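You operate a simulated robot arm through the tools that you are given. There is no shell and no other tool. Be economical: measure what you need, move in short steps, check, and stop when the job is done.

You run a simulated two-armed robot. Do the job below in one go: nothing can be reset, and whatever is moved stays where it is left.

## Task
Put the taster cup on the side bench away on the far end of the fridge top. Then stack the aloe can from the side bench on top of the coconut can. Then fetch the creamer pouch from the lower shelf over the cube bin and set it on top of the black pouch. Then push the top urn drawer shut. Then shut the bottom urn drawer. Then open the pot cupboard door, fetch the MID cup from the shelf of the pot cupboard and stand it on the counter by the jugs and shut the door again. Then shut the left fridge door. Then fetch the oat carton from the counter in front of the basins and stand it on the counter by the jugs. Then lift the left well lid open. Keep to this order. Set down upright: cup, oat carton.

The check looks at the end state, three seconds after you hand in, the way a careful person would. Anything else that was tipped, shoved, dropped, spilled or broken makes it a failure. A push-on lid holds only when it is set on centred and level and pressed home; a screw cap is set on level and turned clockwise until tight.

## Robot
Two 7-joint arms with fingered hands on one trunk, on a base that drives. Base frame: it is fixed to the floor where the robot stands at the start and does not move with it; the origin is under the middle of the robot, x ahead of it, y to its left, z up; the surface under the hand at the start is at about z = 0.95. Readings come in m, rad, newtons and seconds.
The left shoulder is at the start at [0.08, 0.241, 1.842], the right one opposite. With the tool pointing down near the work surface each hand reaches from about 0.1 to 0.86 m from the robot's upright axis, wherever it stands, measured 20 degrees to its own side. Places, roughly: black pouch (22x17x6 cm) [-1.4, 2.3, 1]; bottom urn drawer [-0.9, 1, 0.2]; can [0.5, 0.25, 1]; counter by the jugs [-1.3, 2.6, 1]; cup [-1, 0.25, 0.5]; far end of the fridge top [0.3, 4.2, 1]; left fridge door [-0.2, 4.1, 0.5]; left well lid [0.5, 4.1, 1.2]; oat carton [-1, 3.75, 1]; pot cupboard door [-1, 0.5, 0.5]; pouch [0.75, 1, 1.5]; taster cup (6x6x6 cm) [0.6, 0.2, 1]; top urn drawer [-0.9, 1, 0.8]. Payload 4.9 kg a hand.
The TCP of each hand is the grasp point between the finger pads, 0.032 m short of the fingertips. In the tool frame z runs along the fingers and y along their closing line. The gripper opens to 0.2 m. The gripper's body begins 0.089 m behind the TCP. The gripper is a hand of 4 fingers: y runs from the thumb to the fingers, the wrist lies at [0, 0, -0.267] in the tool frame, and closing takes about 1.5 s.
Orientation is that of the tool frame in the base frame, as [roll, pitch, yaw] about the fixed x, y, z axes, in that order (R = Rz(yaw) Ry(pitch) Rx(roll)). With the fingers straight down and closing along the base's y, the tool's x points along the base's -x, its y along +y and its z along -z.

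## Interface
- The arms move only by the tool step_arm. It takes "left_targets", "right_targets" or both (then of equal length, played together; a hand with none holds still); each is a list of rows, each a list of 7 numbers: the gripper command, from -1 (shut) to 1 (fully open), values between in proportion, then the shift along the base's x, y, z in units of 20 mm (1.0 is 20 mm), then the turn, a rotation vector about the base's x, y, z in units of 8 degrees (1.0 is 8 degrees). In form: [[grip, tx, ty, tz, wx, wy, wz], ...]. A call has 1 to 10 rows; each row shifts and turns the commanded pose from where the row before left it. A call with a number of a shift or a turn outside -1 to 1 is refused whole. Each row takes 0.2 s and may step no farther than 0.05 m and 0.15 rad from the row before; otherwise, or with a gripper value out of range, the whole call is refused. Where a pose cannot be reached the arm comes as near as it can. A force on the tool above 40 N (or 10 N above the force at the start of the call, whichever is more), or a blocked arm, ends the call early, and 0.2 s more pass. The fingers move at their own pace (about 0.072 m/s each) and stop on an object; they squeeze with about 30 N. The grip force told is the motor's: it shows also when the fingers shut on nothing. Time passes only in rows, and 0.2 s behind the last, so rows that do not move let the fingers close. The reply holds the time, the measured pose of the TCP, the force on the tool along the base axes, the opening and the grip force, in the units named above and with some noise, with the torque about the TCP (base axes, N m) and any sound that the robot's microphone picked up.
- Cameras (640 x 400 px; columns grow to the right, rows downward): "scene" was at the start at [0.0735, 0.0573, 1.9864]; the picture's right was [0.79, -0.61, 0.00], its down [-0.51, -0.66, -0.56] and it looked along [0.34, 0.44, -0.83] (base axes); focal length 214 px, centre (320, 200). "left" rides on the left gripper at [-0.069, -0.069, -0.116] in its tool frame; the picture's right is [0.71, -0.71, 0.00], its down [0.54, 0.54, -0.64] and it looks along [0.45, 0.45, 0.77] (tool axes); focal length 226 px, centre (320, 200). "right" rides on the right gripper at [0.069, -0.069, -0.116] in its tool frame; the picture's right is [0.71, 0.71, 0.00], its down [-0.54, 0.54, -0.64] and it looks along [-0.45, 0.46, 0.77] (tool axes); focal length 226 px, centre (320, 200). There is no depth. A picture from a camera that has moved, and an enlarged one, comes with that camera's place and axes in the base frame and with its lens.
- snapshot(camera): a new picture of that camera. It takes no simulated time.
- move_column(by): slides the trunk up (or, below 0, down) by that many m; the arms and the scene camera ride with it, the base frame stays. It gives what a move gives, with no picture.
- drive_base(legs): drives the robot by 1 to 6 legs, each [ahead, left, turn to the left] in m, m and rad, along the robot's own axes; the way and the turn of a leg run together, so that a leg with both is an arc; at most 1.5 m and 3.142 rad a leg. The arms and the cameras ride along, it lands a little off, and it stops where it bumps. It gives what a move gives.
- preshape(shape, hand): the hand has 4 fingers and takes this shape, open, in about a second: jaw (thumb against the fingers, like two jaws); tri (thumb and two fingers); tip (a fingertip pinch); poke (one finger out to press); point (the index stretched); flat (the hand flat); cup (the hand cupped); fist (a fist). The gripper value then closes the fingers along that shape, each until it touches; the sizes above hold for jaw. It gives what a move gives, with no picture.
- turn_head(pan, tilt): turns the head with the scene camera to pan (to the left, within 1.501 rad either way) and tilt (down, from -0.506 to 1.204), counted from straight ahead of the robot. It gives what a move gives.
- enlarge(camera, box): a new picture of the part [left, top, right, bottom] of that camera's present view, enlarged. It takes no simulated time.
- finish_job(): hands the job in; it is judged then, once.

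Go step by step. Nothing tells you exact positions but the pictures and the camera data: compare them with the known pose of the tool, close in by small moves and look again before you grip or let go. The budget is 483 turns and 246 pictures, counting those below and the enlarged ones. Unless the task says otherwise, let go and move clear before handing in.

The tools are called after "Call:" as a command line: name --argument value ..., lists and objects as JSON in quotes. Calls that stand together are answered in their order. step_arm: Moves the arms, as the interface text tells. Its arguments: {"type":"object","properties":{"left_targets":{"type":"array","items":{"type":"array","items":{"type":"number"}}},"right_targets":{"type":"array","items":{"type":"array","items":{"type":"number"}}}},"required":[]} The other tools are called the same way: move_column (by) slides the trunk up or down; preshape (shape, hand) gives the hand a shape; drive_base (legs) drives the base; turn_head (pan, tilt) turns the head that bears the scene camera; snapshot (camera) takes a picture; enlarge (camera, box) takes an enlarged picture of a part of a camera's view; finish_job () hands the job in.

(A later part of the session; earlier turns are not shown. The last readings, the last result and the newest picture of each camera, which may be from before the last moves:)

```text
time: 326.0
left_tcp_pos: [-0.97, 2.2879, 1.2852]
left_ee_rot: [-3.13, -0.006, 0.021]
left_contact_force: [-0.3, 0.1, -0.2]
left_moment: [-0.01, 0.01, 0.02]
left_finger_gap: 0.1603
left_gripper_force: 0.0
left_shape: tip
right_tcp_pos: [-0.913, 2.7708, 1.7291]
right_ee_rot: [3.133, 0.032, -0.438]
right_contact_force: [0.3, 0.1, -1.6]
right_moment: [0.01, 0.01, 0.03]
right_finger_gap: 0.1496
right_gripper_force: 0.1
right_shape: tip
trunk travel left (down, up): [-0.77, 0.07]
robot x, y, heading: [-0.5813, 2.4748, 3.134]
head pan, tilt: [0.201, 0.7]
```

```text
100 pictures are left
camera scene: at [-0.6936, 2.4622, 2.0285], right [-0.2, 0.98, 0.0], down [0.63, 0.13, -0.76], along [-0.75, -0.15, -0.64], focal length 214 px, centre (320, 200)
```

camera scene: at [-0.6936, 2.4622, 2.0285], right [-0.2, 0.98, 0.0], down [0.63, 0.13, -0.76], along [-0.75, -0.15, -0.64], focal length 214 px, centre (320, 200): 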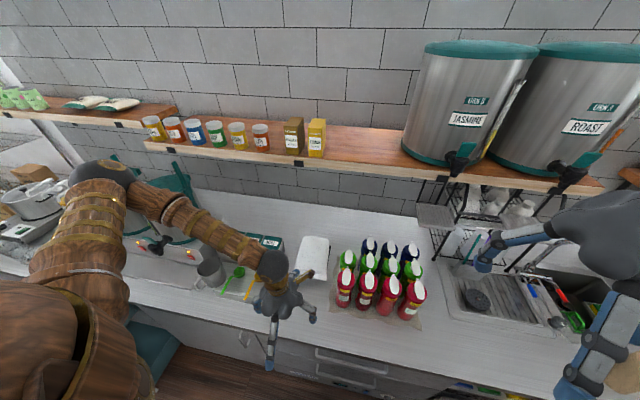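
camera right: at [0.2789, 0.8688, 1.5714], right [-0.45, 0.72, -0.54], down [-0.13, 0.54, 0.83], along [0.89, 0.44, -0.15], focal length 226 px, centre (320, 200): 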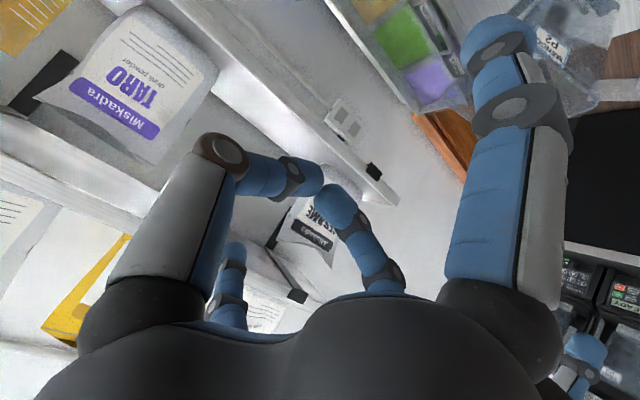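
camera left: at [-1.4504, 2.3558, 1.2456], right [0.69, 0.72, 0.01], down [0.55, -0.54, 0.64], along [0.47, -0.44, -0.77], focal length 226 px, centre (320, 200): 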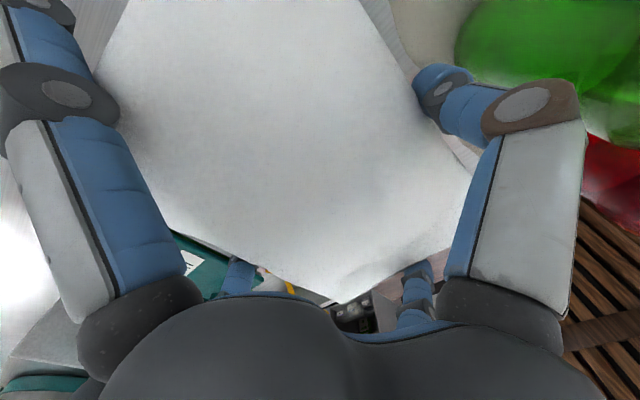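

Creamer rests on the black pouch. Now the urn drawers: back off and strafe to y≈1.15.

Call:
drive_base --legs '[[0.0, 0, 0.0], [-0.35, 0, 0], [0, 1.3, 0]]'

Call:
preshape --hand "left" --shape "fist"

Call:
turn_head --pan 0.1 --tilt 0.9

Call:
snapshot --camera "scene"

```text
time: 334.7
left_tcp_pos: [-0.6153, 0.9879, 1.2844]
left_ee_rot: [-3.132, -0.005, 0.021]
left_contact_force: [-0.4, -0.4, 0.0]
left_moment: [-0.01, 0.0, 0.0]
left_finger_gap: 0.1603
left_gripper_force: 0.0
left_shape: tip
right_tcp_pos: [-0.5584, 1.4708, 1.7295]
right_ee_rot: [3.132, 0.031, -0.436]
right_contact_force: [0.5, 1.1, -0.4]
right_moment: [-0.02, -0.02, 0.01]
right_finger_gap: 0.1495
right_gripper_force: 0.2
right_shape: tip
trunk travel left (down, up): [-0.77, 0.07]
robot x, y, heading: [-0.2266, 1.1771, -3.141]
head pan, tilt: [0.201, 0.7]
```

```text
time: 335.6
left_tcp_pos: [-0.6153, 0.9863, 1.2845]
left_ee_rot: [-3.13, -0.005, 0.023]
left_contact_force: [0.7, 0.9, -0.9]
left_moment: [0.03, 0.01, 0.01]
left_finger_gap: 0.0001
left_gripper_force: 0.0
left_shape: fist
right_tcp_pos: [-0.5591, 1.4692, 1.7285]
right_ee_rot: [3.133, 0.03, -0.436]
right_contact_force: [0.1, -0.1, 0.4]
right_moment: [-0.01, 0.05, -0.01]
right_finger_gap: 0.1497
right_gripper_force: 0.0
right_shape: tip
trunk travel left (down, up): [-0.77, 0.07]
robot x, y, heading: [-0.2275, 1.1815, -3.142]
head pan, tilt: [0.201, 0.7]
```

```text
time: 336.4
left_tcp_pos: [-0.6142, 0.9857, 1.2843]
left_ee_rot: [-3.129, -0.006, 0.022]
left_contact_force: [-0.7, 0.8, 0.2]
left_moment: [-0.04, 0.01, -0.02]
left_finger_gap: 0.0
left_gripper_force: 0.2
left_shape: fist
right_tcp_pos: [-0.56, 1.4703, 1.7301]
right_ee_rot: [3.133, 0.03, -0.436]
right_contact_force: [0.0, 0.0, 0.2]
right_moment: [0.02, 0.0, -0.02]
right_finger_gap: 0.1496
right_gripper_force: 0.1
right_shape: tip
trunk travel left (down, up): [-0.77, 0.07]
robot x, y, heading: [-0.2259, 1.1784, -3.141]
head pan, tilt: [0.099, 0.901]
```

```text
99 pictures are left
camera scene: at [-0.3307, 1.1707, 2.0124], right [-0.1, 0.99, 0.0], down [0.78, 0.08, -0.62], along [-0.62, -0.06, -0.78], focal length 214 px, centre (320, 200)
```

scene: 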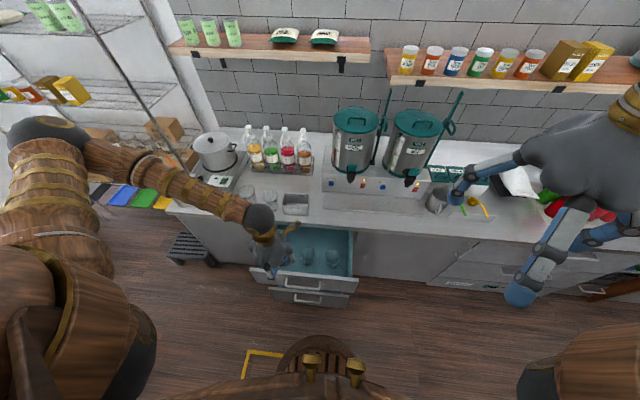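

The top drawer's front is at x≈−0.667, y 0.79–1.33. I bring the left fist down in front of it.

Call:
step_arm --left_targets '[[-1, 0.8, 0.8, 0, 0, 0, 0], [-1, 0.8, 0.8, 0, 0, 0, 0], [-1, 0.8, 0.8, 0, 0, 0, 0], [-1, 0.8, 0.8, 0, 0, 0, 0]]'

Call:
move_column --by -0.4

Call:
step_arm --left_targets '[[-1, 0, 0, -1, 0, 0, 0], [-1, 0, 0, -1, 0, 0, 0], [-1, 0, 0, -1, 0, 0, 0], [-1, 0, 0, -1, 0, 0, 0], [-1, 0, 0, -1, 0, 0, 0], [-1, 0, 0, -1, 0, 0, 0]]'

Call:
snapshot --camera "scene"

Call:
snapshot --camera "left"

```text
time: 337.4
left_tcp_pos: [-0.5528, 1.0518, 1.2853]
left_ee_rot: [-3.129, -0.006, 0.023]
left_contact_force: [-1.1, -0.2, 0.0]
left_moment: [0.0, 0.01, -0.01]
left_finger_gap: 0.0005
left_gripper_force: 0.1
left_shape: fist
right_tcp_pos: [-0.5584, 1.4705, 1.7291]
right_ee_rot: [3.133, 0.028, -0.437]
right_contact_force: [0.6, 0.1, -0.6]
right_moment: [0.02, 0.01, 0.0]
right_finger_gap: 0.1499
right_gripper_force: 0.1
right_shape: tip
trunk travel left (down, up): [-0.77, 0.07]
robot x, y, heading: [-0.2212, 1.178, -3.145]
head pan, tilt: [0.099, 0.901]
```

```text
time: 341.2
left_tcp_pos: [-0.5523, 1.0509, 0.8863]
left_ee_rot: [-3.129, -0.005, 0.023]
left_contact_force: [0.3, 0.1, 0.1]
left_moment: [-0.01, 0.03, 0.0]
left_finger_gap: 0.0001
left_gripper_force: 0.2
left_shape: fist
right_tcp_pos: [-0.5592, 1.4698, 1.3298]
right_ee_rot: [3.132, 0.031, -0.436]
right_contact_force: [0.7, 0.8, -0.3]
right_moment: [0.0, 0.01, 0.03]
right_finger_gap: 0.1496
right_gripper_force: 0.0
right_shape: tip
trunk travel left (down, up): [-0.37, 0.47]
robot x, y, heading: [-0.2253, 1.1749, -3.14]
head pan, tilt: [0.099, 0.901]
```

```text
time: 342.6
left_tcp_pos: [-0.5534, 1.052, 0.7653]
left_ee_rot: [-3.129, -0.006, 0.023]
left_contact_force: [0.8, 0.6, 1.0]
left_moment: [-0.02, -0.01, -0.01]
left_finger_gap: 0.0
left_gripper_force: 0.0
left_shape: fist
right_tcp_pos: [-0.558, 1.4693, 1.3283]
right_ee_rot: [3.134, 0.032, -0.439]
right_contact_force: [-0.6, -0.3, 0.3]
right_moment: [0.0, 0.0, -0.01]
right_finger_gap: 0.1497
right_gripper_force: 0.1
right_shape: tip
trunk travel left (down, up): [-0.37, 0.47]
robot x, y, heading: [-0.2272, 1.1739, -3.146]
head pan, tilt: [0.099, 0.901]
```

```text
98 pictures are left
camera scene: at [-0.3309, 1.1706, 1.6123], right [-0.1, 0.99, 0.0], down [0.78, 0.08, -0.62], along [-0.62, -0.06, -0.78], focal length 214 px, centre (320, 200)
```

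scene: 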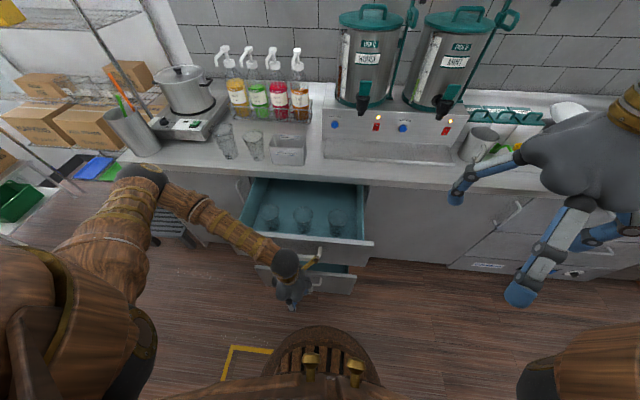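

```text
97 pictures are left
camera left: at [-0.6228, 1.1178, 0.8819], right [0.69, 0.72, 0.01], down [0.55, -0.54, 0.64], along [0.47, -0.43, -0.77], focal length 226 px, centre (320, 200)
```

left: 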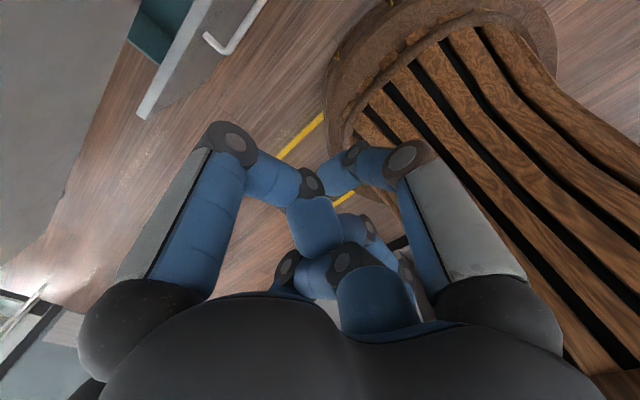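

The left hand's camera would touch first; the right hand's camera sits on the robot side, so I'll push with the right fist instead.

Call:
step_arm --left_targets '[[-1, 0.5, 0, 1, 0, 0, 0], [-1, 0.5, 0, 1, 0, 0, 0], [-1, 0, 0, 1, 0, 0, 0], [-1, 0, 0, 1, 0, 0, 0], [-1, 0, 0, 1, 0, 0, 0], [-1, 0, 0, 1, 0, 0, 0], [-1, 0, 0, 1, 0, 0, 0], [-1, 0, 0, 1, 0, 0, 0], [-1, 0, 0, 1, 0, 0, 0], [-1, 0, 0, 1, 0, 0, 0]]'

Call:
preshape --hand "right" --shape "fist"

Call:
drive_base --legs '[[0, 0.35, 0]]'

Call:
step_arm --right_targets '[[-1, 0.5, 0, -1, 0, 0, 0.5], [-1, 0.5, 0, -1, 0, 0, 0.5], [-1, 0, 0, -1, 0, 0, 0.5], [-1, 0, 0, -1, 0, 0, 0], [-1, 0, 0, -1, 0, 0, 0], [-1, 0, 0, -1, 0, 0, 0], [-1, 0, 0, -1, 0, 0, 0], [-1, 0, 0, -1, 0, 0, 0], [-1, 0, 0, -1, 0, 0, 0], [-1, 0, 0, -1, 0, 0, 0]]'

```text
time: 344.8
left_tcp_pos: [-0.568, 1.0687, 0.9408]
left_ee_rot: [-3.131, -0.009, 0.024]
left_contact_force: [-0.7, 0.7, -0.3]
left_moment: [0.01, 0.01, -0.01]
left_finger_gap: 0.0001
left_gripper_force: 0.1
left_shape: fist
left hand out of reach, approached as far as the arm can: row 6, 7, 8, 9, 10
right_tcp_pos: [-0.559, 1.4699, 1.3292]
right_ee_rot: [3.132, 0.029, -0.436]
right_contact_force: [0.3, -0.7, -0.4]
right_moment: [-0.02, -0.01, -0.01]
right_finger_gap: 0.1499
right_gripper_force: 0.1
right_shape: tip
trunk travel left (down, up): [-0.37, 0.47]
robot x, y, heading: [-0.2255, 1.1765, -3.14]
head pan, tilt: [0.099, 0.901]
```

```text
time: 345.7
left_tcp_pos: [-0.5677, 1.068, 0.9395]
left_ee_rot: [-3.13, -0.007, 0.024]
left_contact_force: [0.4, -0.3, 0.2]
left_moment: [-0.01, 0.0, 0.03]
left_finger_gap: 0.0001
left_gripper_force: 0.0
left_shape: fist
right_tcp_pos: [-0.5585, 1.469, 1.3294]
right_ee_rot: [3.133, 0.029, -0.437]
right_contact_force: [-0.2, 0.3, 0.3]
right_moment: [0.03, 0.01, 0.02]
right_finger_gap: 0.0001
right_gripper_force: 0.0
right_shape: fist
trunk travel left (down, up): [-0.37, 0.47]
robot x, y, heading: [-0.2248, 1.175, -3.142]
head pan, tilt: [0.099, 0.901]
```

```text
time: 347.9
left_tcp_pos: [-0.5673, 0.7235, 0.9413]
left_ee_rot: [-3.131, -0.008, 0.025]
left_contact_force: [-0.1, -0.3, 0.5]
left_moment: [0.0, -0.07, 0.0]
left_finger_gap: 0.0
left_gripper_force: 0.1
left_shape: fist
right_tcp_pos: [-0.5587, 1.1257, 1.3296]
right_ee_rot: [3.133, 0.03, -0.434]
right_contact_force: [-0.5, -0.1, 0.4]
right_moment: [-0.01, 0.01, -0.01]
right_finger_gap: 0.0001
right_gripper_force: 0.0
right_shape: fist
trunk travel left (down, up): [-0.37, 0.47]
robot x, y, heading: [-0.225, 0.8346, -3.137]
head pan, tilt: [0.099, 0.901]
```

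```text
time: 350.1
left_tcp_pos: [-0.5674, 0.7229, 0.942]
left_ee_rot: [-3.132, -0.007, 0.025]
left_contact_force: [0.1, 0.3, -0.3]
left_moment: [0.02, 0.04, 0.0]
left_finger_gap: 0.0002
left_gripper_force: 0.1
left_shape: fist
right_tcp_pos: [-0.6204, 1.0839, 1.1994]
right_ee_rot: [3.135, 0.027, -0.226]
right_contact_force: [-0.1, 0.2, 0.4]
right_moment: [-0.02, 0.01, -0.01]
right_finger_gap: 0.0
right_gripper_force: 0.0
right_shape: fist
right hand out of reach, approached as far as the arm can: row 2, 3, 4, 5, 6, 7, 8, 9, 10
trunk travel left (down, up): [-0.37, 0.47]
robot x, y, heading: [-0.223, 0.8311, -3.142]
head pan, tilt: [0.099, 0.901]
```

Call:
step_arm --right_targets '[[-1, 0, 0, 0, 0, 0, -1], [-1, 0.5, 0, 0, 0, 0, -1], [-1, 0.5, 0, 0, 0, 0, -1], [-1, 0.5, 0, 0, 0, 0, -1], [-1, 0.5, 0, -1, 0, 0, 0], [-1, 0, 0, -1, 0, 0, 0], [-1, 0, 0, -1, 0, 0, 0], [-1, 0, 0, -1, 0, 0, 0], [-1, 0, 0, -1, 0, 0, 0], [-1, 0, 0, -1, 0, 0, 0]]'

```text
time: 352.3
left_tcp_pos: [-0.5672, 0.7242, 0.9408]
left_ee_rot: [-3.132, -0.007, 0.025]
left_contact_force: [0.9, 0.0, -0.1]
left_moment: [0.01, -0.02, -0.03]
left_finger_gap: 0.0001
left_gripper_force: 0.0
left_shape: fist
right_tcp_pos: [-0.6395, 1.0851, 1.1005]
right_ee_rot: [3.134, 0.031, -0.783]
right_contact_force: [0.5, -1.2, -0.2]
right_moment: [0.0, 0.01, -0.01]
right_finger_gap: 0.0
right_gripper_force: 0.0
right_shape: fist
right hand out of reach, approached as far as the arm can: row 2, 3, 4, 5, 6, 7, 8, 9
trunk travel left (down, up): [-0.37, 0.47]
robot x, y, heading: [-0.2239, 0.8332, -3.142]
head pan, tilt: [0.099, 0.901]
```

Call:
drive_base --legs '[[-0.13, 0, 0]]'

Call:
step_arm --right_targets '[[-1, -0.3, 0, -1, 0, 0, 0], [-1, -0.3, 0, -1, 0, 0, 0], [-1, -0.3, 0, -1, 0, 0, 0], [-1, 0, 0, -1, 0, 0, 0], [-1, 0, 0, -1, 0, 0, 0], [-1, 0, 0, -1, 0, 0, 0], [-1, 0, 0, -1, 0, 0, 0], [-1, 0, 0, -1, 0, 0, 0], [-1, 0, 0, -1, 0, 0, 0], [-1, 0, 0, -1, 0, 0, 0]]'

Call:
step_arm --right_targets '[[-1, 0, 0, -1, 0, 0, 0], [-1, 0, 0, -1, 0, 0, 0], [-1, 0, 0, -1, 0, 0, 0], [-1, 0, 0, -1, 0, 0, 0], [-1, 0, 0, -1, 0, 0, 0], [-1, 0, 0, -1, 0, 0, 0]]'

Call:
turn_head --pan -0.25 --tilt 0.75

Call:
snapshot --camera "scene"

```text
time: 353.6
left_tcp_pos: [-0.4405, 0.7235, 0.9408]
left_ee_rot: [-3.132, -0.009, 0.025]
left_contact_force: [0.0, -0.1, 0.4]
left_moment: [-0.01, 0.0, 0.01]
left_finger_gap: 0.0
left_gripper_force: 0.0
left_shape: fist
right_tcp_pos: [-0.5112, 1.0851, 1.1]
right_ee_rot: [3.136, 0.028, -0.783]
right_contact_force: [-0.1, 0.1, 0.4]
right_moment: [0.0, 0.01, 0.0]
right_finger_gap: 0.0
right_gripper_force: 0.1
right_shape: fist
trunk travel left (down, up): [-0.37, 0.47]
robot x, y, heading: [-0.0956, 0.8326, -3.141]
head pan, tilt: [0.099, 0.901]
```

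```text
time: 355.8
left_tcp_pos: [-0.4389, 0.7228, 0.9412]
left_ee_rot: [-3.129, -0.008, 0.024]
left_contact_force: [0.3, 0.8, -0.7]
left_moment: [0.01, -0.03, 0.01]
left_finger_gap: 0.0
left_gripper_force: 0.1
left_shape: fist
right_tcp_pos: [-0.5298, 1.0841, 0.8998]
right_ee_rot: [3.134, 0.026, -0.785]
right_contact_force: [-0.5, 0.3, -0.1]
right_moment: [-0.01, -0.01, 0.02]
right_finger_gap: 0.0
right_gripper_force: 0.1
right_shape: fist
trunk travel left (down, up): [-0.37, 0.47]
robot x, y, heading: [-0.097, 0.835, -3.142]
head pan, tilt: [0.099, 0.901]
```

```text
time: 357.2
left_tcp_pos: [-0.4392, 0.7227, 0.9409]
left_ee_rot: [-3.131, -0.008, 0.025]
left_contact_force: [0.0, 0.7, -0.2]
left_moment: [0.01, -0.01, 0.01]
left_finger_gap: 0.0001
left_gripper_force: 0.0
left_shape: fist
right_tcp_pos: [-0.5302, 1.0838, 0.7821]
right_ee_rot: [3.134, 0.027, -0.783]
right_contact_force: [0.6, -0.2, 0.3]
right_moment: [-0.02, -0.02, -0.02]
right_finger_gap: 0.0
right_gripper_force: 0.1
right_shape: fist
trunk travel left (down, up): [-0.37, 0.47]
robot x, y, heading: [-0.0951, 0.8312, -3.139]
head pan, tilt: [0.099, 0.901]
```

```text
time: 358.1
left_tcp_pos: [-0.4395, 0.7238, 0.9417]
left_ee_rot: [-3.132, -0.007, 0.024]
left_contact_force: [-0.3, -1.5, 0.3]
left_moment: [-0.03, 0.0, 0.04]
left_finger_gap: 0.0
left_gripper_force: 0.1
left_shape: fist
right_tcp_pos: [-0.5299, 1.0838, 0.7834]
right_ee_rot: [3.134, 0.029, -0.783]
right_contact_force: [-0.1, -0.8, 0.3]
right_moment: [0.01, 0.03, -0.01]
right_finger_gap: 0.0
right_gripper_force: 0.0
right_shape: fist
trunk travel left (down, up): [-0.37, 0.47]
robot x, y, heading: [-0.0966, 0.8342, -3.139]
head pan, tilt: [-0.25, 0.75]
```

```text
96 pictures are left
camera scene: at [-0.2071, 0.8536, 1.6242], right [0.24, 0.97, 0.0], down [0.66, -0.17, -0.73], along [-0.71, 0.18, -0.68], focal length 214 px, centre (320, 200)
```

scene: 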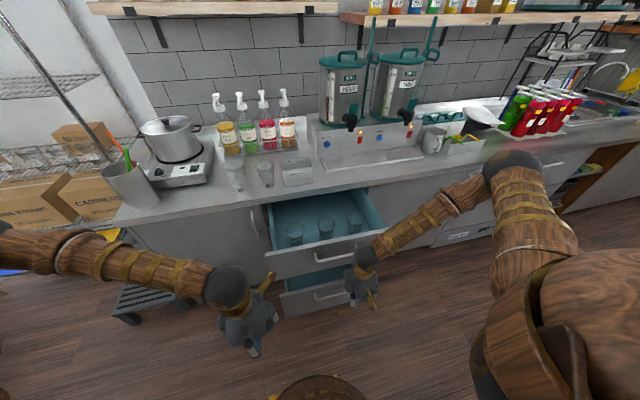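

The right fist is in front of the top drawer's panel. Push.

Call:
step_arm --right_targets '[[-1, -1, 0, 0, 0, 0, 0], [-1, -1, 0, 0, 0, 0, 0], [-1, -1, 0, 0, 0, 0, 0], [-1, -1, 0, 0, 0, 0, 0], [-1, -1, 0, 0, 0, 0, 0], [-1, -1, 0, 0, 0, 0, 0], [-1, -1, 0, 0, 0, 0, 0], [-1, -1, 0, 0, 0, 0, 0], [-1, -1, 0, 0, 0, 0, 0], [-1, -1, 0, 0, 0, 0, 0]]'

Call:
step_arm --right_targets '[[-1, -1, 0, 0, 0, 0, 0], [-1, -1, 0, 0, 0, 0, 0], [-1, -1, 0, 0, 0, 0, 0], [-1, -1, 0, 0, 0, 0, 0], [-1, -1, 0, 0, 0, 0, 0]]'

Call:
snapshot --camera "scene"

```text
time: 360.2
left_tcp_pos: [-0.4384, 0.7232, 0.9415]
left_ee_rot: [-3.131, -0.007, 0.025]
left_contact_force: [-0.3, 1.4, 0.3]
left_moment: [0.01, 0.01, 0.02]
left_finger_gap: 0.0
left_gripper_force: 0.0
left_shape: fist
right_tcp_pos: [-0.7298, 1.0842, 0.7815]
right_ee_rot: [3.137, 0.028, -0.783]
right_contact_force: [0.1, -0.4, -0.5]
right_moment: [0.02, 0.0, -0.04]
right_finger_gap: 0.0003
right_gripper_force: 0.0
right_shape: fist
trunk travel left (down, up): [-0.37, 0.47]
robot x, y, heading: [-0.0985, 0.83, -3.137]
head pan, tilt: [-0.25, 0.75]
```

```text
time: 361.4
left_tcp_pos: [-0.4377, 0.7225, 0.9413]
left_ee_rot: [-3.132, -0.006, 0.024]
left_contact_force: [0.1, -0.6, -0.3]
left_moment: [-0.01, 0.02, 0.02]
left_finger_gap: 0.0
left_gripper_force: 0.1
left_shape: fist
right_tcp_pos: [-0.7991, 1.084, 0.7837]
right_ee_rot: [3.133, 0.03, -0.784]
right_contact_force: [0.0, 0.3, -0.1]
right_moment: [0.01, 0.0, -0.02]
right_finger_gap: 0.0
right_gripper_force: 0.1
right_shape: fist
right hand out of reach, approached as far as the arm can: row 4, 5
trunk travel left (down, up): [-0.37, 0.47]
robot x, y, heading: [-0.0996, 0.8324, -3.133]
head pan, tilt: [-0.25, 0.75]
```

```text
95 pictures are left
camera scene: at [-0.2072, 0.8532, 1.6242], right [0.24, 0.97, 0.0], down [0.66, -0.17, -0.73], along [-0.71, 0.18, -0.68], focal length 214 px, centre (320, 200)
```

scene: 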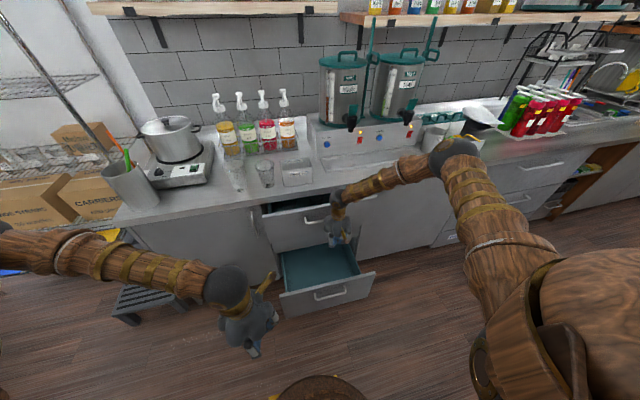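

The drawer is gliding in. I follow with the base.

Call:
drive_base --legs '[[0.1, 0, 0]]'

Call:
step_arm --right_targets '[[-1, -0.5, 0, 0, 0, 0, 0], [-1, -0.5, 0, 0, 0, 0, 0], [-1, -0.5, 0, 0, 0, 0, 0], [-1, -0.5, 0, 0, 0, 0, 0], [-1, -0.5, 0, 0, 0, 0, 0]]'

Call:
snapshot --camera "scene"

```text
time: 362.6
left_tcp_pos: [-0.5351, 0.7235, 0.9417]
left_ee_rot: [-3.133, -0.006, 0.026]
left_contact_force: [-0.8, -0.6, 0.1]
left_moment: [0.0, -0.02, 0.0]
left_finger_gap: 0.0
left_gripper_force: 0.1
left_shape: fist
right_tcp_pos: [-0.8963, 1.0833, 0.7833]
right_ee_rot: [3.135, 0.031, -0.784]
right_contact_force: [0.1, 0.7, 0.9]
right_moment: [-0.03, -0.03, -0.01]
right_finger_gap: 0.0
right_gripper_force: 0.1
right_shape: fist
trunk travel left (down, up): [-0.37, 0.47]
robot x, y, heading: [-0.1953, 0.8356, -3.134]
head pan, tilt: [-0.25, 0.75]
```

```text
time: 363.8
left_tcp_pos: [-0.5362, 0.7235, 0.9409]
left_ee_rot: [-3.132, -0.006, 0.024]
left_contact_force: [-0.6, -0.1, 0.4]
left_moment: [-0.03, 0.04, 0.03]
left_finger_gap: 0.0001
left_gripper_force: 0.1
left_shape: fist
right_tcp_pos: [-0.9056, 1.0835, 0.7813]
right_ee_rot: [3.132, 0.04, -0.789]
right_contact_force: [0.6, -0.6, -0.1]
right_moment: [-0.02, 0.01, 0.0]
right_finger_gap: 0.0
right_gripper_force: 0.0
right_shape: fist
right hand out of reach, approached as far as the arm can: row 2, 3, 4, 5
trunk travel left (down, up): [-0.37, 0.47]
robot x, y, heading: [-0.1923, 0.8336, -3.139]
head pan, tilt: [-0.25, 0.75]
```

```text
94 pictures are left
camera scene: at [-0.3053, 0.8531, 1.6242], right [0.24, 0.97, 0.0], down [0.66, -0.17, -0.73], along [-0.71, 0.18, -0.68], focal length 214 px, centre (320, 200)
```

scene: 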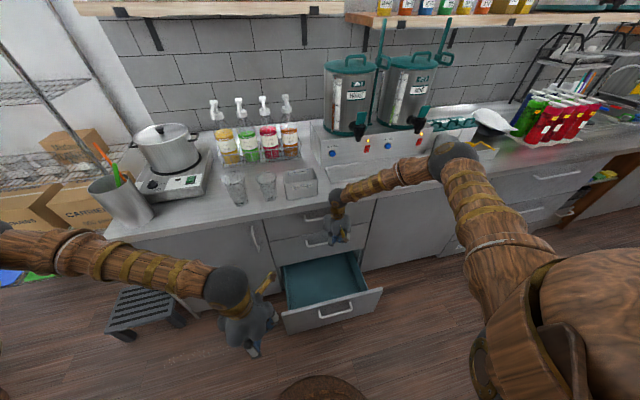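

Call:
drive_base --legs '[[0.06, 0, 0]]'

Call:
enlarge --camera "scene" --box '[230, 180, 420, 340]'

```text
time: 364.7
left_tcp_pos: [-0.5606, 0.7229, 0.9415]
left_ee_rot: [-3.13, -0.009, 0.024]
left_contact_force: [-0.3, -0.8, -1.3]
left_moment: [0.02, -0.1, 0.01]
left_finger_gap: 0.0
left_gripper_force: 0.1
left_shape: fist
right_tcp_pos: [-0.9214, 1.0842, 0.7793]
right_ee_rot: [-3.135, 0.028, -0.797]
right_contact_force: [34.4, 1.1, 9.1]
right_moment: [0.32, 2.98, -1.56]
right_finger_gap: 0.0
right_gripper_force: 0.1
right_shape: fist
trunk travel left (down, up): [-0.37, 0.47]
robot x, y, heading: [-0.2193, 0.8311, -3.139]
head pan, tilt: [-0.25, 0.75]
stopped in leg 1: the force on the tool passed its limit at 63 N (the readings are from after the stop); the commanded pose is now the measured one
```

```text
2.50 times, centred on (325, 260) of scene
camera zoom: at [-0.3296, 0.8525, 1.6244], right [0.25, 0.97, 0.0], down [0.66, -0.17, -0.73], along [-0.71, 0.18, -0.68], focal length 536 px, centre (308, 50)
```

zoom: 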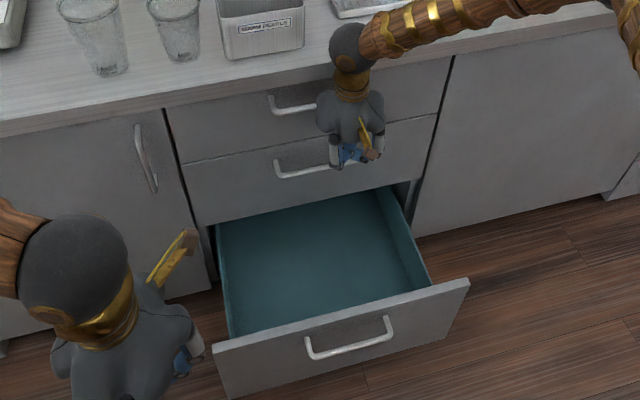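

The top drawer is flush. Now the bottom one: back off, lower the trunk.

Call:
drive_base --legs '[[-0.2, 0, 0]]'

Call:
step_arm --right_targets '[[-1, 1, 0, 0, 0, 0, 0], [-1, 1, 0, 0, 0, 0, 0], [-1, 1, 0, 0, 0, 0, 0], [-1, 1, 0, 0, 0, 0, 0], [-1, 1, 0, 0, 0, 0, 0], [-1, 1, 0, 0, 0, 0, 0], [-1, 1, 0, 0, 0, 0, 0], [-1, 1, 0, 0, 0, 0, 0]]'

Call:
move_column --by -0.36

Call:
step_arm --right_targets '[[-1, 0, 0, -1, 0, 0, 0], [-1, 0, 0, -1, 0, 0, 0], [-1, 0, 0, -1, 0, 0, 0], [-1, 0, 0, -1, 0, 0, 0], [-1, 0, 0, -1, 0, 0, 0], [-1, 0, 0, -1, 0, 0, 0], [-1, 0, 0, -1, 0, 0, 0], [-1, 0, 0, -1, 0, 0, 0]]'

Call:
snapshot --camera "scene"

```text
time: 366.3
left_tcp_pos: [-0.3626, 0.7225, 0.9412]
left_ee_rot: [-3.131, -0.008, 0.028]
left_contact_force: [0.1, -0.3, -0.1]
left_moment: [0.0, -0.02, -0.02]
left_finger_gap: 0.0
left_gripper_force: 0.2
left_shape: fist
right_tcp_pos: [-0.7283, 1.0824, 0.78]
right_ee_rot: [-3.141, 0.031, -0.79]
right_contact_force: [0.0, -0.6, 0.2]
right_moment: [-0.03, 0.02, 0.0]
right_finger_gap: 0.0001
right_gripper_force: 0.1
right_shape: fist
trunk travel left (down, up): [-0.37, 0.47]
robot x, y, heading: [-0.0156, 0.8318, -3.135]
head pan, tilt: [-0.25, 0.75]
```

```text
time: 368.1
left_tcp_pos: [-0.3608, 0.7222, 0.941]
left_ee_rot: [-3.13, -0.006, 0.027]
left_contact_force: [-0.6, -0.4, 0.1]
left_moment: [0.02, 0.03, -0.04]
left_finger_gap: 0.0001
left_gripper_force: 0.1
left_shape: fist
right_tcp_pos: [-0.5655, 1.0822, 0.7807]
right_ee_rot: [3.141, 0.034, -0.794]
right_contact_force: [-0.4, -0.1, -0.6]
right_moment: [0.01, 0.03, -0.01]
right_finger_gap: 0.0
right_gripper_force: 0.0
right_shape: fist
trunk travel left (down, up): [-0.37, 0.47]
robot x, y, heading: [-0.0223, 0.8327, -3.138]
head pan, tilt: [-0.25, 0.75]
```

```text
time: 371.6
left_tcp_pos: [-0.3615, 0.7243, 0.5816]
left_ee_rot: [-3.13, -0.007, 0.027]
left_contact_force: [-0.2, 0.0, 0.5]
left_moment: [0.0, 0.0, 0.01]
left_finger_gap: 0.0002
left_gripper_force: 0.0
left_shape: fist
right_tcp_pos: [-0.5662, 1.0833, 0.4213]
right_ee_rot: [3.141, 0.032, -0.788]
right_contact_force: [0.5, 0.5, 0.3]
right_moment: [0.01, 0.02, 0.02]
right_finger_gap: 0.0
right_gripper_force: 0.0
right_shape: fist
trunk travel left (down, up): [-0.01, 0.83]
robot x, y, heading: [-0.0235, 0.834, -3.133]
head pan, tilt: [-0.25, 0.75]
```

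```text
time: 373.4
left_tcp_pos: [-0.361, 0.7226, 0.5818]
left_ee_rot: [-3.131, -0.009, 0.029]
left_contact_force: [0.1, 0.9, 0.1]
left_moment: [0.01, 0.01, 0.05]
left_finger_gap: 0.0
left_gripper_force: 0.0
left_shape: fist
right_tcp_pos: [-0.567, 1.0822, 0.2612]
right_ee_rot: [3.14, 0.032, -0.792]
right_contact_force: [-0.1, -0.2, 0.8]
right_moment: [-0.01, -0.03, -0.01]
right_finger_gap: 0.0
right_gripper_force: 0.2
right_shape: fist
trunk travel left (down, up): [-0.01, 0.83]
robot x, y, heading: [-0.0209, 0.8323, -3.134]
head pan, tilt: [-0.25, 0.75]
```

```text
92 pictures are left
camera scene: at [-0.1309, 0.854, 1.2642], right [0.24, 0.97, 0.0], down [0.66, -0.16, -0.73], along [-0.71, 0.18, -0.68], focal length 214 px, centre (320, 200)
```

scene: 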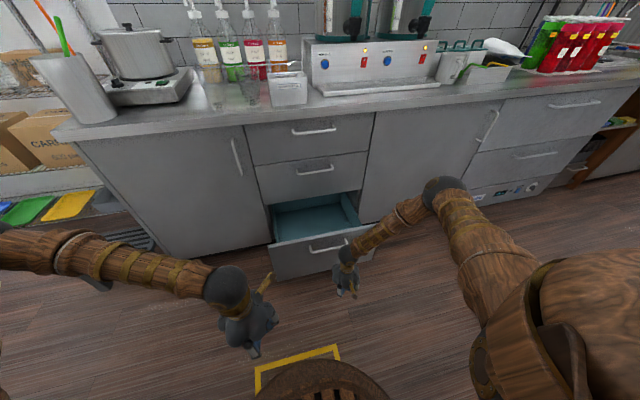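

Call:
step_arm --right_targets '[[-1, -1, -0.2, 0, 0, 0, 0], [-1, -1, -0.2, 0, 0, 0, 0], [-1, -1, 0, 0, 0, 0, 0], [-1, -1, 0, 0, 0, 0, 0], [-1, -1, 0, 0, 0, 0, 0], [-1, -1, 0, 0, 0, 0, 0], [-1, -1, 0, 0, 0, 0, 0], [-1, -1, 0, 0, 0, 0, 0], [-1, -1, 0, 0, 0, 0, 0], [-1, -1, 0, 0, 0, 0, 0]]'

Call:
step_arm --right_targets '[[-1, -1, 0, 0, 0, 0, 0], [-1, -1, 0, 0, 0, 0, 0], [-1, -1, 0, 0, 0, 0, 0], [-1, -1, 0, 0, 0, 0, 0], [-1, -1, 0, 0, 0, 0, 0], [-1, -1, 0, 0, 0, 0, 0]]'

Call:
drive_base --legs '[[0.1, 0, 0]]'

Call:
snapshot --camera "scene"

```text
time: 375.6
left_tcp_pos: [-0.3614, 0.7225, 0.5819]
left_ee_rot: [-3.131, -0.009, 0.026]
left_contact_force: [0.4, -0.4, 0.4]
left_moment: [-0.04, 0.0, 0.01]
left_finger_gap: 0.0
left_gripper_force: 0.0
left_shape: fist
right_tcp_pos: [-0.6969, 1.0728, 0.2604]
right_ee_rot: [3.141, 0.032, -0.79]
right_contact_force: [0.8, 0.1, 0.2]
right_moment: [0.01, 0.02, 0.0]
right_finger_gap: 0.0
right_gripper_force: 0.0
right_shape: fist
right hand out of reach, approached as far as the arm can: row 7, 8, 9, 10
trunk travel left (down, up): [-0.01, 0.83]
robot x, y, heading: [-0.0168, 0.8319, -3.138]
head pan, tilt: [-0.25, 0.75]
```

```text
time: 377.0
left_tcp_pos: [-0.3614, 0.7227, 0.5809]
left_ee_rot: [-3.13, -0.009, 0.029]
left_contact_force: [0.9, 0.1, 0.8]
left_moment: [-0.04, 0.01, -0.03]
left_finger_gap: 0.0
left_gripper_force: 0.0
left_shape: fist
right_tcp_pos: [-0.7058, 1.0719, 0.2617]
right_ee_rot: [3.139, 0.042, -0.797]
right_contact_force: [0.8, -0.4, -0.9]
right_moment: [0.04, 0.0, -0.01]
right_finger_gap: 0.0
right_gripper_force: 0.0
right_shape: fist
right hand out of reach, approached as far as the arm can: row 1, 2, 3, 4, 5, 6
trunk travel left (down, up): [-0.01, 0.83]
robot x, y, heading: [-0.0184, 0.8325, -3.138]
head pan, tilt: [-0.25, 0.75]
```

```text
time: 378.1
left_tcp_pos: [-0.459, 0.7217, 0.5804]
left_ee_rot: [-3.131, -0.006, 0.028]
left_contact_force: [-0.9, -0.2, -0.2]
left_moment: [-0.01, -0.05, 0.01]
left_finger_gap: 0.0002
left_gripper_force: 0.1
left_shape: fist
right_tcp_pos: [-0.803, 1.0707, 0.2614]
right_ee_rot: [3.138, 0.042, -0.795]
right_contact_force: [-0.5, -0.5, -1.4]
right_moment: [0.03, -0.02, 0.0]
right_finger_gap: 0.0
right_gripper_force: 0.0
right_shape: fist
trunk travel left (down, up): [-0.01, 0.83]
robot x, y, heading: [-0.1168, 0.833, -3.137]
head pan, tilt: [-0.25, 0.75]
```

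```text
91 pictures are left
camera scene: at [-0.2293, 0.8531, 1.264], right [0.24, 0.97, 0.0], down [0.66, -0.16, -0.73], along [-0.71, 0.18, -0.68], focal length 214 px, centre (320, 200)
```

scene: 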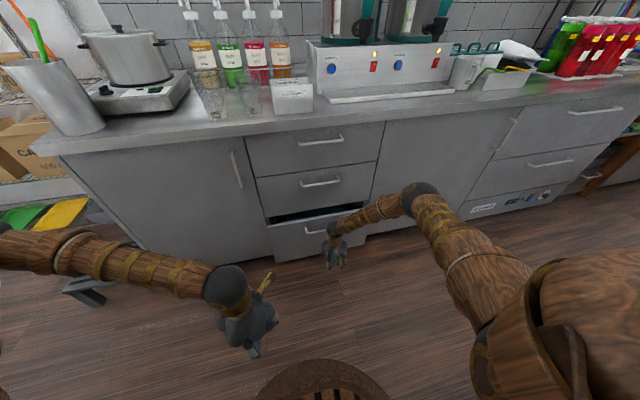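

Nearly closed. A bit more with the base until it stops.

Call:
drive_base --legs '[[0.09, 0, 0]]'

Call:
drive_base --legs '[[0.05, 0, 0]]'

Call:
snapshot --camera "scene"

```text
time: 379.1
left_tcp_pos: [-0.5132, 0.7204, 0.5794]
left_ee_rot: [-3.131, -0.011, 0.027]
left_contact_force: [0.3, 0.0, -0.5]
left_moment: [0.0, -0.04, 0.0]
left_finger_gap: 0.0
left_gripper_force: 0.1
left_shape: fist
right_tcp_pos: [-0.8531, 1.0698, 0.2571]
right_ee_rot: [-3.139, 0.034, -0.794]
right_contact_force: [-0.1, -0.4, 0.1]
right_moment: [0.01, -0.04, 0.03]
right_finger_gap: 0.0001
right_gripper_force: 0.1
right_shape: fist
trunk travel left (down, up): [-0.01, 0.83]
robot x, y, heading: [-0.1716, 0.8343, -3.136]
head pan, tilt: [-0.25, 0.75]
stopped in leg 1: the robot was blocked; the commanded pose is now the measured one
```

```text
time: 380.0
left_tcp_pos: [-0.5614, 0.7206, 0.5818]
left_ee_rot: [-3.131, -0.007, 0.03]
left_contact_force: [-0.6, -0.1, 0.4]
left_moment: [0.04, -0.05, 0.03]
left_finger_gap: 0.0001
left_gripper_force: 0.0
left_shape: fist
right_tcp_pos: [-0.9037, 1.0709, 0.2579]
right_ee_rot: [-3.141, 0.034, -0.794]
right_contact_force: [-0.4, -0.6, -0.9]
right_moment: [0.02, 0.0, 0.0]
right_finger_gap: 0.0
right_gripper_force: 0.0
right_shape: fist
trunk travel left (down, up): [-0.01, 0.83]
robot x, y, heading: [-0.2178, 0.8309, -3.138]
head pan, tilt: [-0.25, 0.75]
```

```text
90 pictures are left
camera scene: at [-0.3326, 0.8525, 1.264], right [0.24, 0.97, 0.0], down [0.66, -0.16, -0.73], along [-0.71, 0.18, -0.68], focal length 214 px, centre (320, 200)
```

scene: 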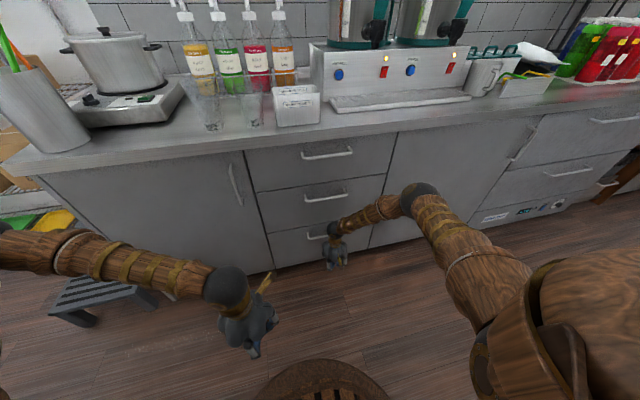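

Call:
drive_base --legs '[[0.03, 0, 0]]'

Call:
enlarge --camera "scene" --box '[230, 120, 430, 290]'

```text
time: 381.0
left_tcp_pos: [-0.5899, 0.7224, 0.5806]
left_ee_rot: [-3.133, -0.007, 0.028]
left_contact_force: [0.2, -0.6, -0.4]
left_moment: [0.01, 0.01, 0.0]
left_finger_gap: 0.0001
left_gripper_force: 0.1
left_shape: fist
right_tcp_pos: [-0.9178, 1.0685, 0.254]
right_ee_rot: [-3.127, 0.022, -0.794]
right_contact_force: [1.7, -0.3, -5.9]
right_moment: [-0.08, -0.11, -0.02]
right_finger_gap: 0.0
right_gripper_force: 0.0
right_shape: fist
trunk travel left (down, up): [-0.01, 0.83]
robot x, y, heading: [-0.2483, 0.8302, -3.137]
head pan, tilt: [-0.25, 0.75]
stopped in leg 1: the force on the tool passed its limit at 87 N (the readings are from after the stop); the commanded pose is now the measured one
```

```text
2.35 times, centred on (330, 205) of scene
camera zoom: at [-0.3602, 0.8527, 1.2643], right [0.24, 0.97, 0.0], down [0.66, -0.17, -0.73], along [-0.71, 0.18, -0.68], focal length 505 px, centre (296, 188)
```

zoom: 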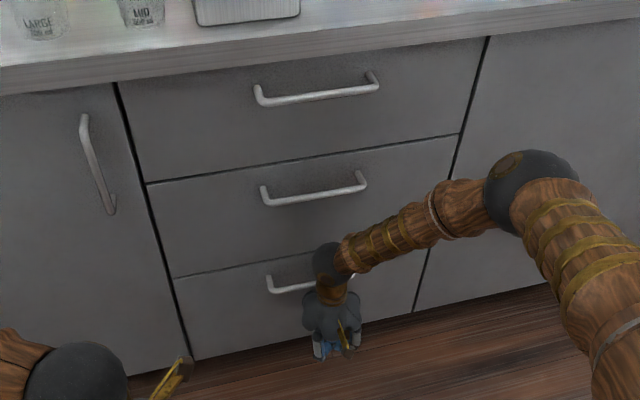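

Both drawers are shut. Next the pot cupboard: its vertical bar handle is at about (−0.925, 0.72), z 0.73–0.90, hinge on the left. I back off and position myself.

Call:
drive_base --legs '[[-0.25, 0, 0], [0, 0.3, 0]]'

Call:
move_column --by 0.3

Call:
preshape --hand "right" --shape "tip"

Call:
step_arm --right_targets '[[0.2, 0, 0, 1, 0, 0, 1], [0.2, 0, 0, 1, 0, 0, 1], [0.2, 0, 0, 1, 0, 0, 1], [0.2, 0, 0, 1, 0, 0, 1], [0.2, 0, 0, 1, 0, 0, 1], [0.2, 0, 0, 0, 0, 1, 0.7], [0.2, 0, 0, 0, 0, 1, 0], [0.2, 0, 0, 0, 0, 1, 0], [0.2, 0, 0, 0, 0, 1, 0], [0.2, 0, 0, 0, 0, 1, 0]]'

Call:
step_arm --right_targets '[[0.2, 0, 0, 0, 0, 1, 0], [0.2, 0, 0, 0, 0, 1, 0], [0.2, 0, 0, 0, 0, 1, 0], [0.2, 0, 0, 0, 0, 1, 0], [0.2, 0, 0, 0, 0, 1, 0], [0.2, 0, 0, 0, 0, 1, 0]]'

Call:
snapshot --camera "scene"

```text
time: 384.4
left_tcp_pos: [-0.3465, 0.4243, 0.5807]
left_ee_rot: [-3.13, -0.007, 0.027]
left_contact_force: [0.9, -0.3, -0.8]
left_moment: [0.01, 0.0, -0.02]
left_finger_gap: 0.0
left_gripper_force: 0.0
left_shape: fist
right_tcp_pos: [-0.6745, 0.7721, 0.2541]
right_ee_rot: [-3.127, 0.024, -0.794]
right_contact_force: [0.0, 0.0, 0.1]
right_moment: [-0.02, -0.04, 0.01]
right_finger_gap: 0.0001
right_gripper_force: 0.1
right_shape: fist
trunk travel left (down, up): [-0.01, 0.83]
robot x, y, heading: [-0.0063, 0.5334, -3.134]
head pan, tilt: [-0.25, 0.75]
```

```text
time: 387.4
left_tcp_pos: [-0.3458, 0.4234, 0.8811]
left_ee_rot: [-3.132, -0.01, 0.028]
left_contact_force: [0.1, -0.6, -1.0]
left_moment: [0.0, 0.02, -0.02]
left_finger_gap: 0.0001
left_gripper_force: 0.2
left_shape: fist
right_tcp_pos: [-0.6747, 0.7712, 0.5543]
right_ee_rot: [-3.128, 0.024, -0.793]
right_contact_force: [0.8, -0.4, 0.2]
right_moment: [0.01, 0.01, -0.02]
right_finger_gap: 0.0
right_gripper_force: 0.0
right_shape: fist
trunk travel left (down, up): [-0.31, 0.53]
robot x, y, heading: [-0.001, 0.5333, -3.138]
head pan, tilt: [-0.25, 0.75]
```

```text
time: 388.3
left_tcp_pos: [-0.345, 0.4243, 0.8817]
left_ee_rot: [-3.133, -0.01, 0.029]
left_contact_force: [0.7, 0.0, -0.2]
left_moment: [-0.01, 0.02, 0.0]
left_finger_gap: 0.0
left_gripper_force: 0.1
left_shape: fist
right_tcp_pos: [-0.675, 0.7713, 0.5551]
right_ee_rot: [-3.128, 0.024, -0.795]
right_contact_force: [-0.3, 0.5, -0.2]
right_moment: [0.01, 0.01, 0.03]
right_finger_gap: 0.1997
right_gripper_force: 0.1
right_shape: tip
trunk travel left (down, up): [-0.31, 0.53]
robot x, y, heading: [-0.0007, 0.5351, -3.132]
head pan, tilt: [-0.25, 0.75]
```

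```text
refused: row 6 steps farther than a row can; nothing moved
```

```text
time: 389.7
left_tcp_pos: [-0.346, 0.4236, 0.881]
left_ee_rot: [-3.133, -0.008, 0.027]
left_contact_force: [0.1, -0.1, 0.5]
left_moment: [0.0, 0.03, -0.02]
left_finger_gap: 0.0001
left_gripper_force: 0.0
left_shape: fist
right_tcp_pos: [-0.6733, 0.7711, 0.5536]
right_ee_rot: [2.79, 0.359, -0.867]
right_contact_force: [-0.4, 0.5, 0.0]
right_moment: [0.04, 0.01, -0.01]
right_finger_gap: 0.1201
right_gripper_force: 0.0
right_shape: tip
right hand out of reach, approached as far as the arm can: row 4, 5, 6
trunk travel left (down, up): [-0.31, 0.53]
robot x, y, heading: [-0.0035, 0.5356, -3.133]
head pan, tilt: [-0.25, 0.75]
```

```text
88 pictures are left
camera scene: at [-0.1146, 0.5556, 1.5642], right [0.24, 0.97, 0.0], down [0.66, -0.17, -0.73], along [-0.71, 0.18, -0.68], focal length 214 px, centre (320, 200)
```

scene: 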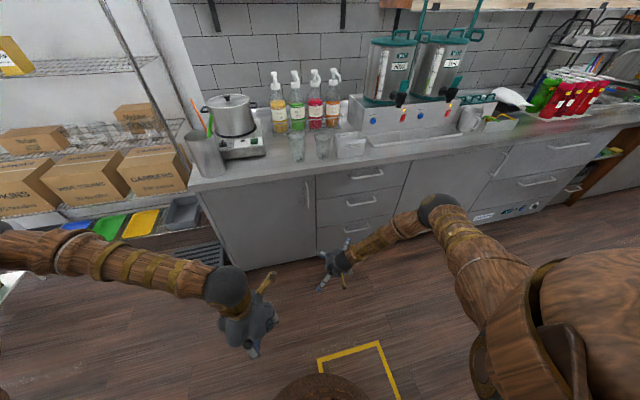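

Call:
step_arm --right_targets '[[0.2, 0, 0, 1, 0, 0, 0.8], [0.2, 0, 0, 1, 0, 0, 0.8], [0.2, 0, 0, 1, 0, 0, 0.8], [0.2, 0, 0, 1, 0, 0, 0.8], [0.2, 0, 0, 1, 0, 0, 0.8], [0.2, 0, 0, 1, 0, 0, 0.8], [0.2, 0, 0, 1, 0, 0, 0.8], [0.2, 0, 0, 1, 0, 0, 0], [0.2, 0, 0, 1, 0, 0, 0], [0.2, 0, 0, 1, 0, 0, 0]]'

Call:
step_arm --right_targets '[[0.2, 0, 0, 0, 0, 1, 0], [0.2, 0, 0, 0, 0, 1, 0], [0.2, 0, 0, 0, 0, 1, 0], [0.2, 0, 0, 0, 0, 1, 0], [0.2, 0, 0, 0, 0, 1, 0], [0.2, 0, 0, 0, 0, 1, 0], [0.2, 0, 0, 0, 0, 1, 0], [0.2, 0, 0, 0, 0, 1, 0]]'

```text
time: 391.9
left_tcp_pos: [-0.3449, 0.4231, 0.8807]
left_ee_rot: [-3.132, -0.01, 0.029]
left_contact_force: [0.0, -0.3, 0.2]
left_moment: [-0.01, 0.04, -0.01]
left_finger_gap: 0.0001
left_gripper_force: 0.0
left_shape: fist
right_tcp_pos: [-0.6733, 0.7702, 0.7521]
right_ee_rot: [2.789, 0.358, -0.083]
right_contact_force: [-0.3, -0.5, -0.3]
right_moment: [0.04, -0.03, 0.0]
right_finger_gap: 0.1204
right_gripper_force: 0.1
right_shape: tip
trunk travel left (down, up): [-0.31, 0.53]
robot x, y, heading: [-0.0039, 0.5338, -3.136]
head pan, tilt: [-0.25, 0.75]
```

```text
time: 393.7
left_tcp_pos: [-0.3458, 0.4241, 0.881]
left_ee_rot: [-3.132, -0.008, 0.028]
left_contact_force: [0.1, 1.2, 0.3]
left_moment: [0.01, 0.02, 0.02]
left_finger_gap: 0.0
left_gripper_force: 0.0
left_shape: fist
right_tcp_pos: [-0.6768, 0.77, 0.7566]
right_ee_rot: [2.762, 0.625, -0.096]
right_contact_force: [0.2, 0.3, -1.2]
right_moment: [0.0, -0.01, -0.01]
right_finger_gap: 0.1206
right_gripper_force: 0.0
right_shape: tip
right hand out of reach, approached as far as the arm can: row 2, 3, 4, 5, 6, 7, 8
trunk travel left (down, up): [-0.31, 0.53]
robot x, y, heading: [-0.0069, 0.5346, -3.131]
head pan, tilt: [-0.25, 0.75]
```

Call:
move_column --by -0.3

Call:
step_arm --right_targets '[[0.2, -0.5, 0, 1, 0, 0, 0], [0.2, -0.5, 0, 1, 0, 0, 0], [0.2, -0.5, 0, 1, 0, 0, 0], [0.2, 0, 0, 1, 0, 0, 0], [0.2, 0, 0, 1, 0, 0, 0], [0.2, 0, 0, 1, 0, 0, 0], [0.2, 0, 0, 1, 0, 0, 0], [0.2, 0, 0, 1, 0, 0, 0], [0.2, 0, 0, 1, 0, 0, 0], [0.2, 0, 0, 1, 0, 0, 0]]'

Call:
step_arm --right_targets '[[0.2, 0, 0, 1, 0, 1, 0], [0.2, 0, 0, 1, 0, 1, 0], [0.2, 0, 0, 1, 0, 1, 0], [0.2, 0, 0, 1, 0, 1, 0], [0.2, 0, 0, 0.5, 0, 1, 0], [0.2, 0, 0, 0, 0, 1, 0], [0.2, 0, 0, 0, 0, 1, 0]]'

```text
time: 396.7
left_tcp_pos: [-0.3455, 0.4224, 0.5805]
left_ee_rot: [-3.133, -0.008, 0.028]
left_contact_force: [-0.2, 0.1, 0.3]
left_moment: [-0.02, -0.04, 0.03]
left_finger_gap: 0.0
left_gripper_force: 0.0
left_shape: fist
right_tcp_pos: [-0.6765, 0.7714, 0.4575]
right_ee_rot: [2.763, 0.628, -0.094]
right_contact_force: [-0.2, 0.8, 0.3]
right_moment: [0.0, 0.01, -0.01]
right_finger_gap: 0.1204
right_gripper_force: 0.1
right_shape: tip
trunk travel left (down, up): [-0.01, 0.83]
robot x, y, heading: [-0.0045, 0.5355, -3.131]
head pan, tilt: [-0.25, 0.75]
```

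```text
time: 398.9
left_tcp_pos: [-0.345, 0.4243, 0.5806]
left_ee_rot: [-3.133, -0.009, 0.03]
left_contact_force: [0.1, 0.4, 0.7]
left_moment: [0.01, 0.0, -0.02]
left_finger_gap: 0.0
left_gripper_force: 0.1
left_shape: fist
right_tcp_pos: [-0.7061, 0.7702, 0.659]
right_ee_rot: [2.762, 0.626, -0.096]
right_contact_force: [0.5, 0.9, 0.0]
right_moment: [-0.01, 0.01, -0.03]
right_finger_gap: 0.1207
right_gripper_force: 0.1
right_shape: tip
trunk travel left (down, up): [-0.01, 0.83]
robot x, y, heading: [-0.0065, 0.5305, -3.136]
head pan, tilt: [-0.25, 0.75]
```

```text
time: 400.5
left_tcp_pos: [-0.3459, 0.4243, 0.5822]
left_ee_rot: [-3.134, -0.008, 0.028]
left_contact_force: [0.5, 0.6, -0.2]
left_moment: [-0.03, 0.03, 0.0]
left_finger_gap: 0.0002
left_gripper_force: 0.1
left_shape: fist
right_tcp_pos: [-0.7288, 0.7653, 0.7856]
right_ee_rot: [2.691, 1.043, -0.157]
right_contact_force: [-0.7, 0.3, 0.5]
right_moment: [0.01, -0.03, -0.01]
right_finger_gap: 0.1205
right_gripper_force: 0.1
right_shape: tip
right hand out of reach, approached as far as the arm can: row 3, 4, 5, 6, 7
trunk travel left (down, up): [-0.01, 0.83]
robot x, y, heading: [-0.0041, 0.537, -3.14]
head pan, tilt: [-0.25, 0.75]
```

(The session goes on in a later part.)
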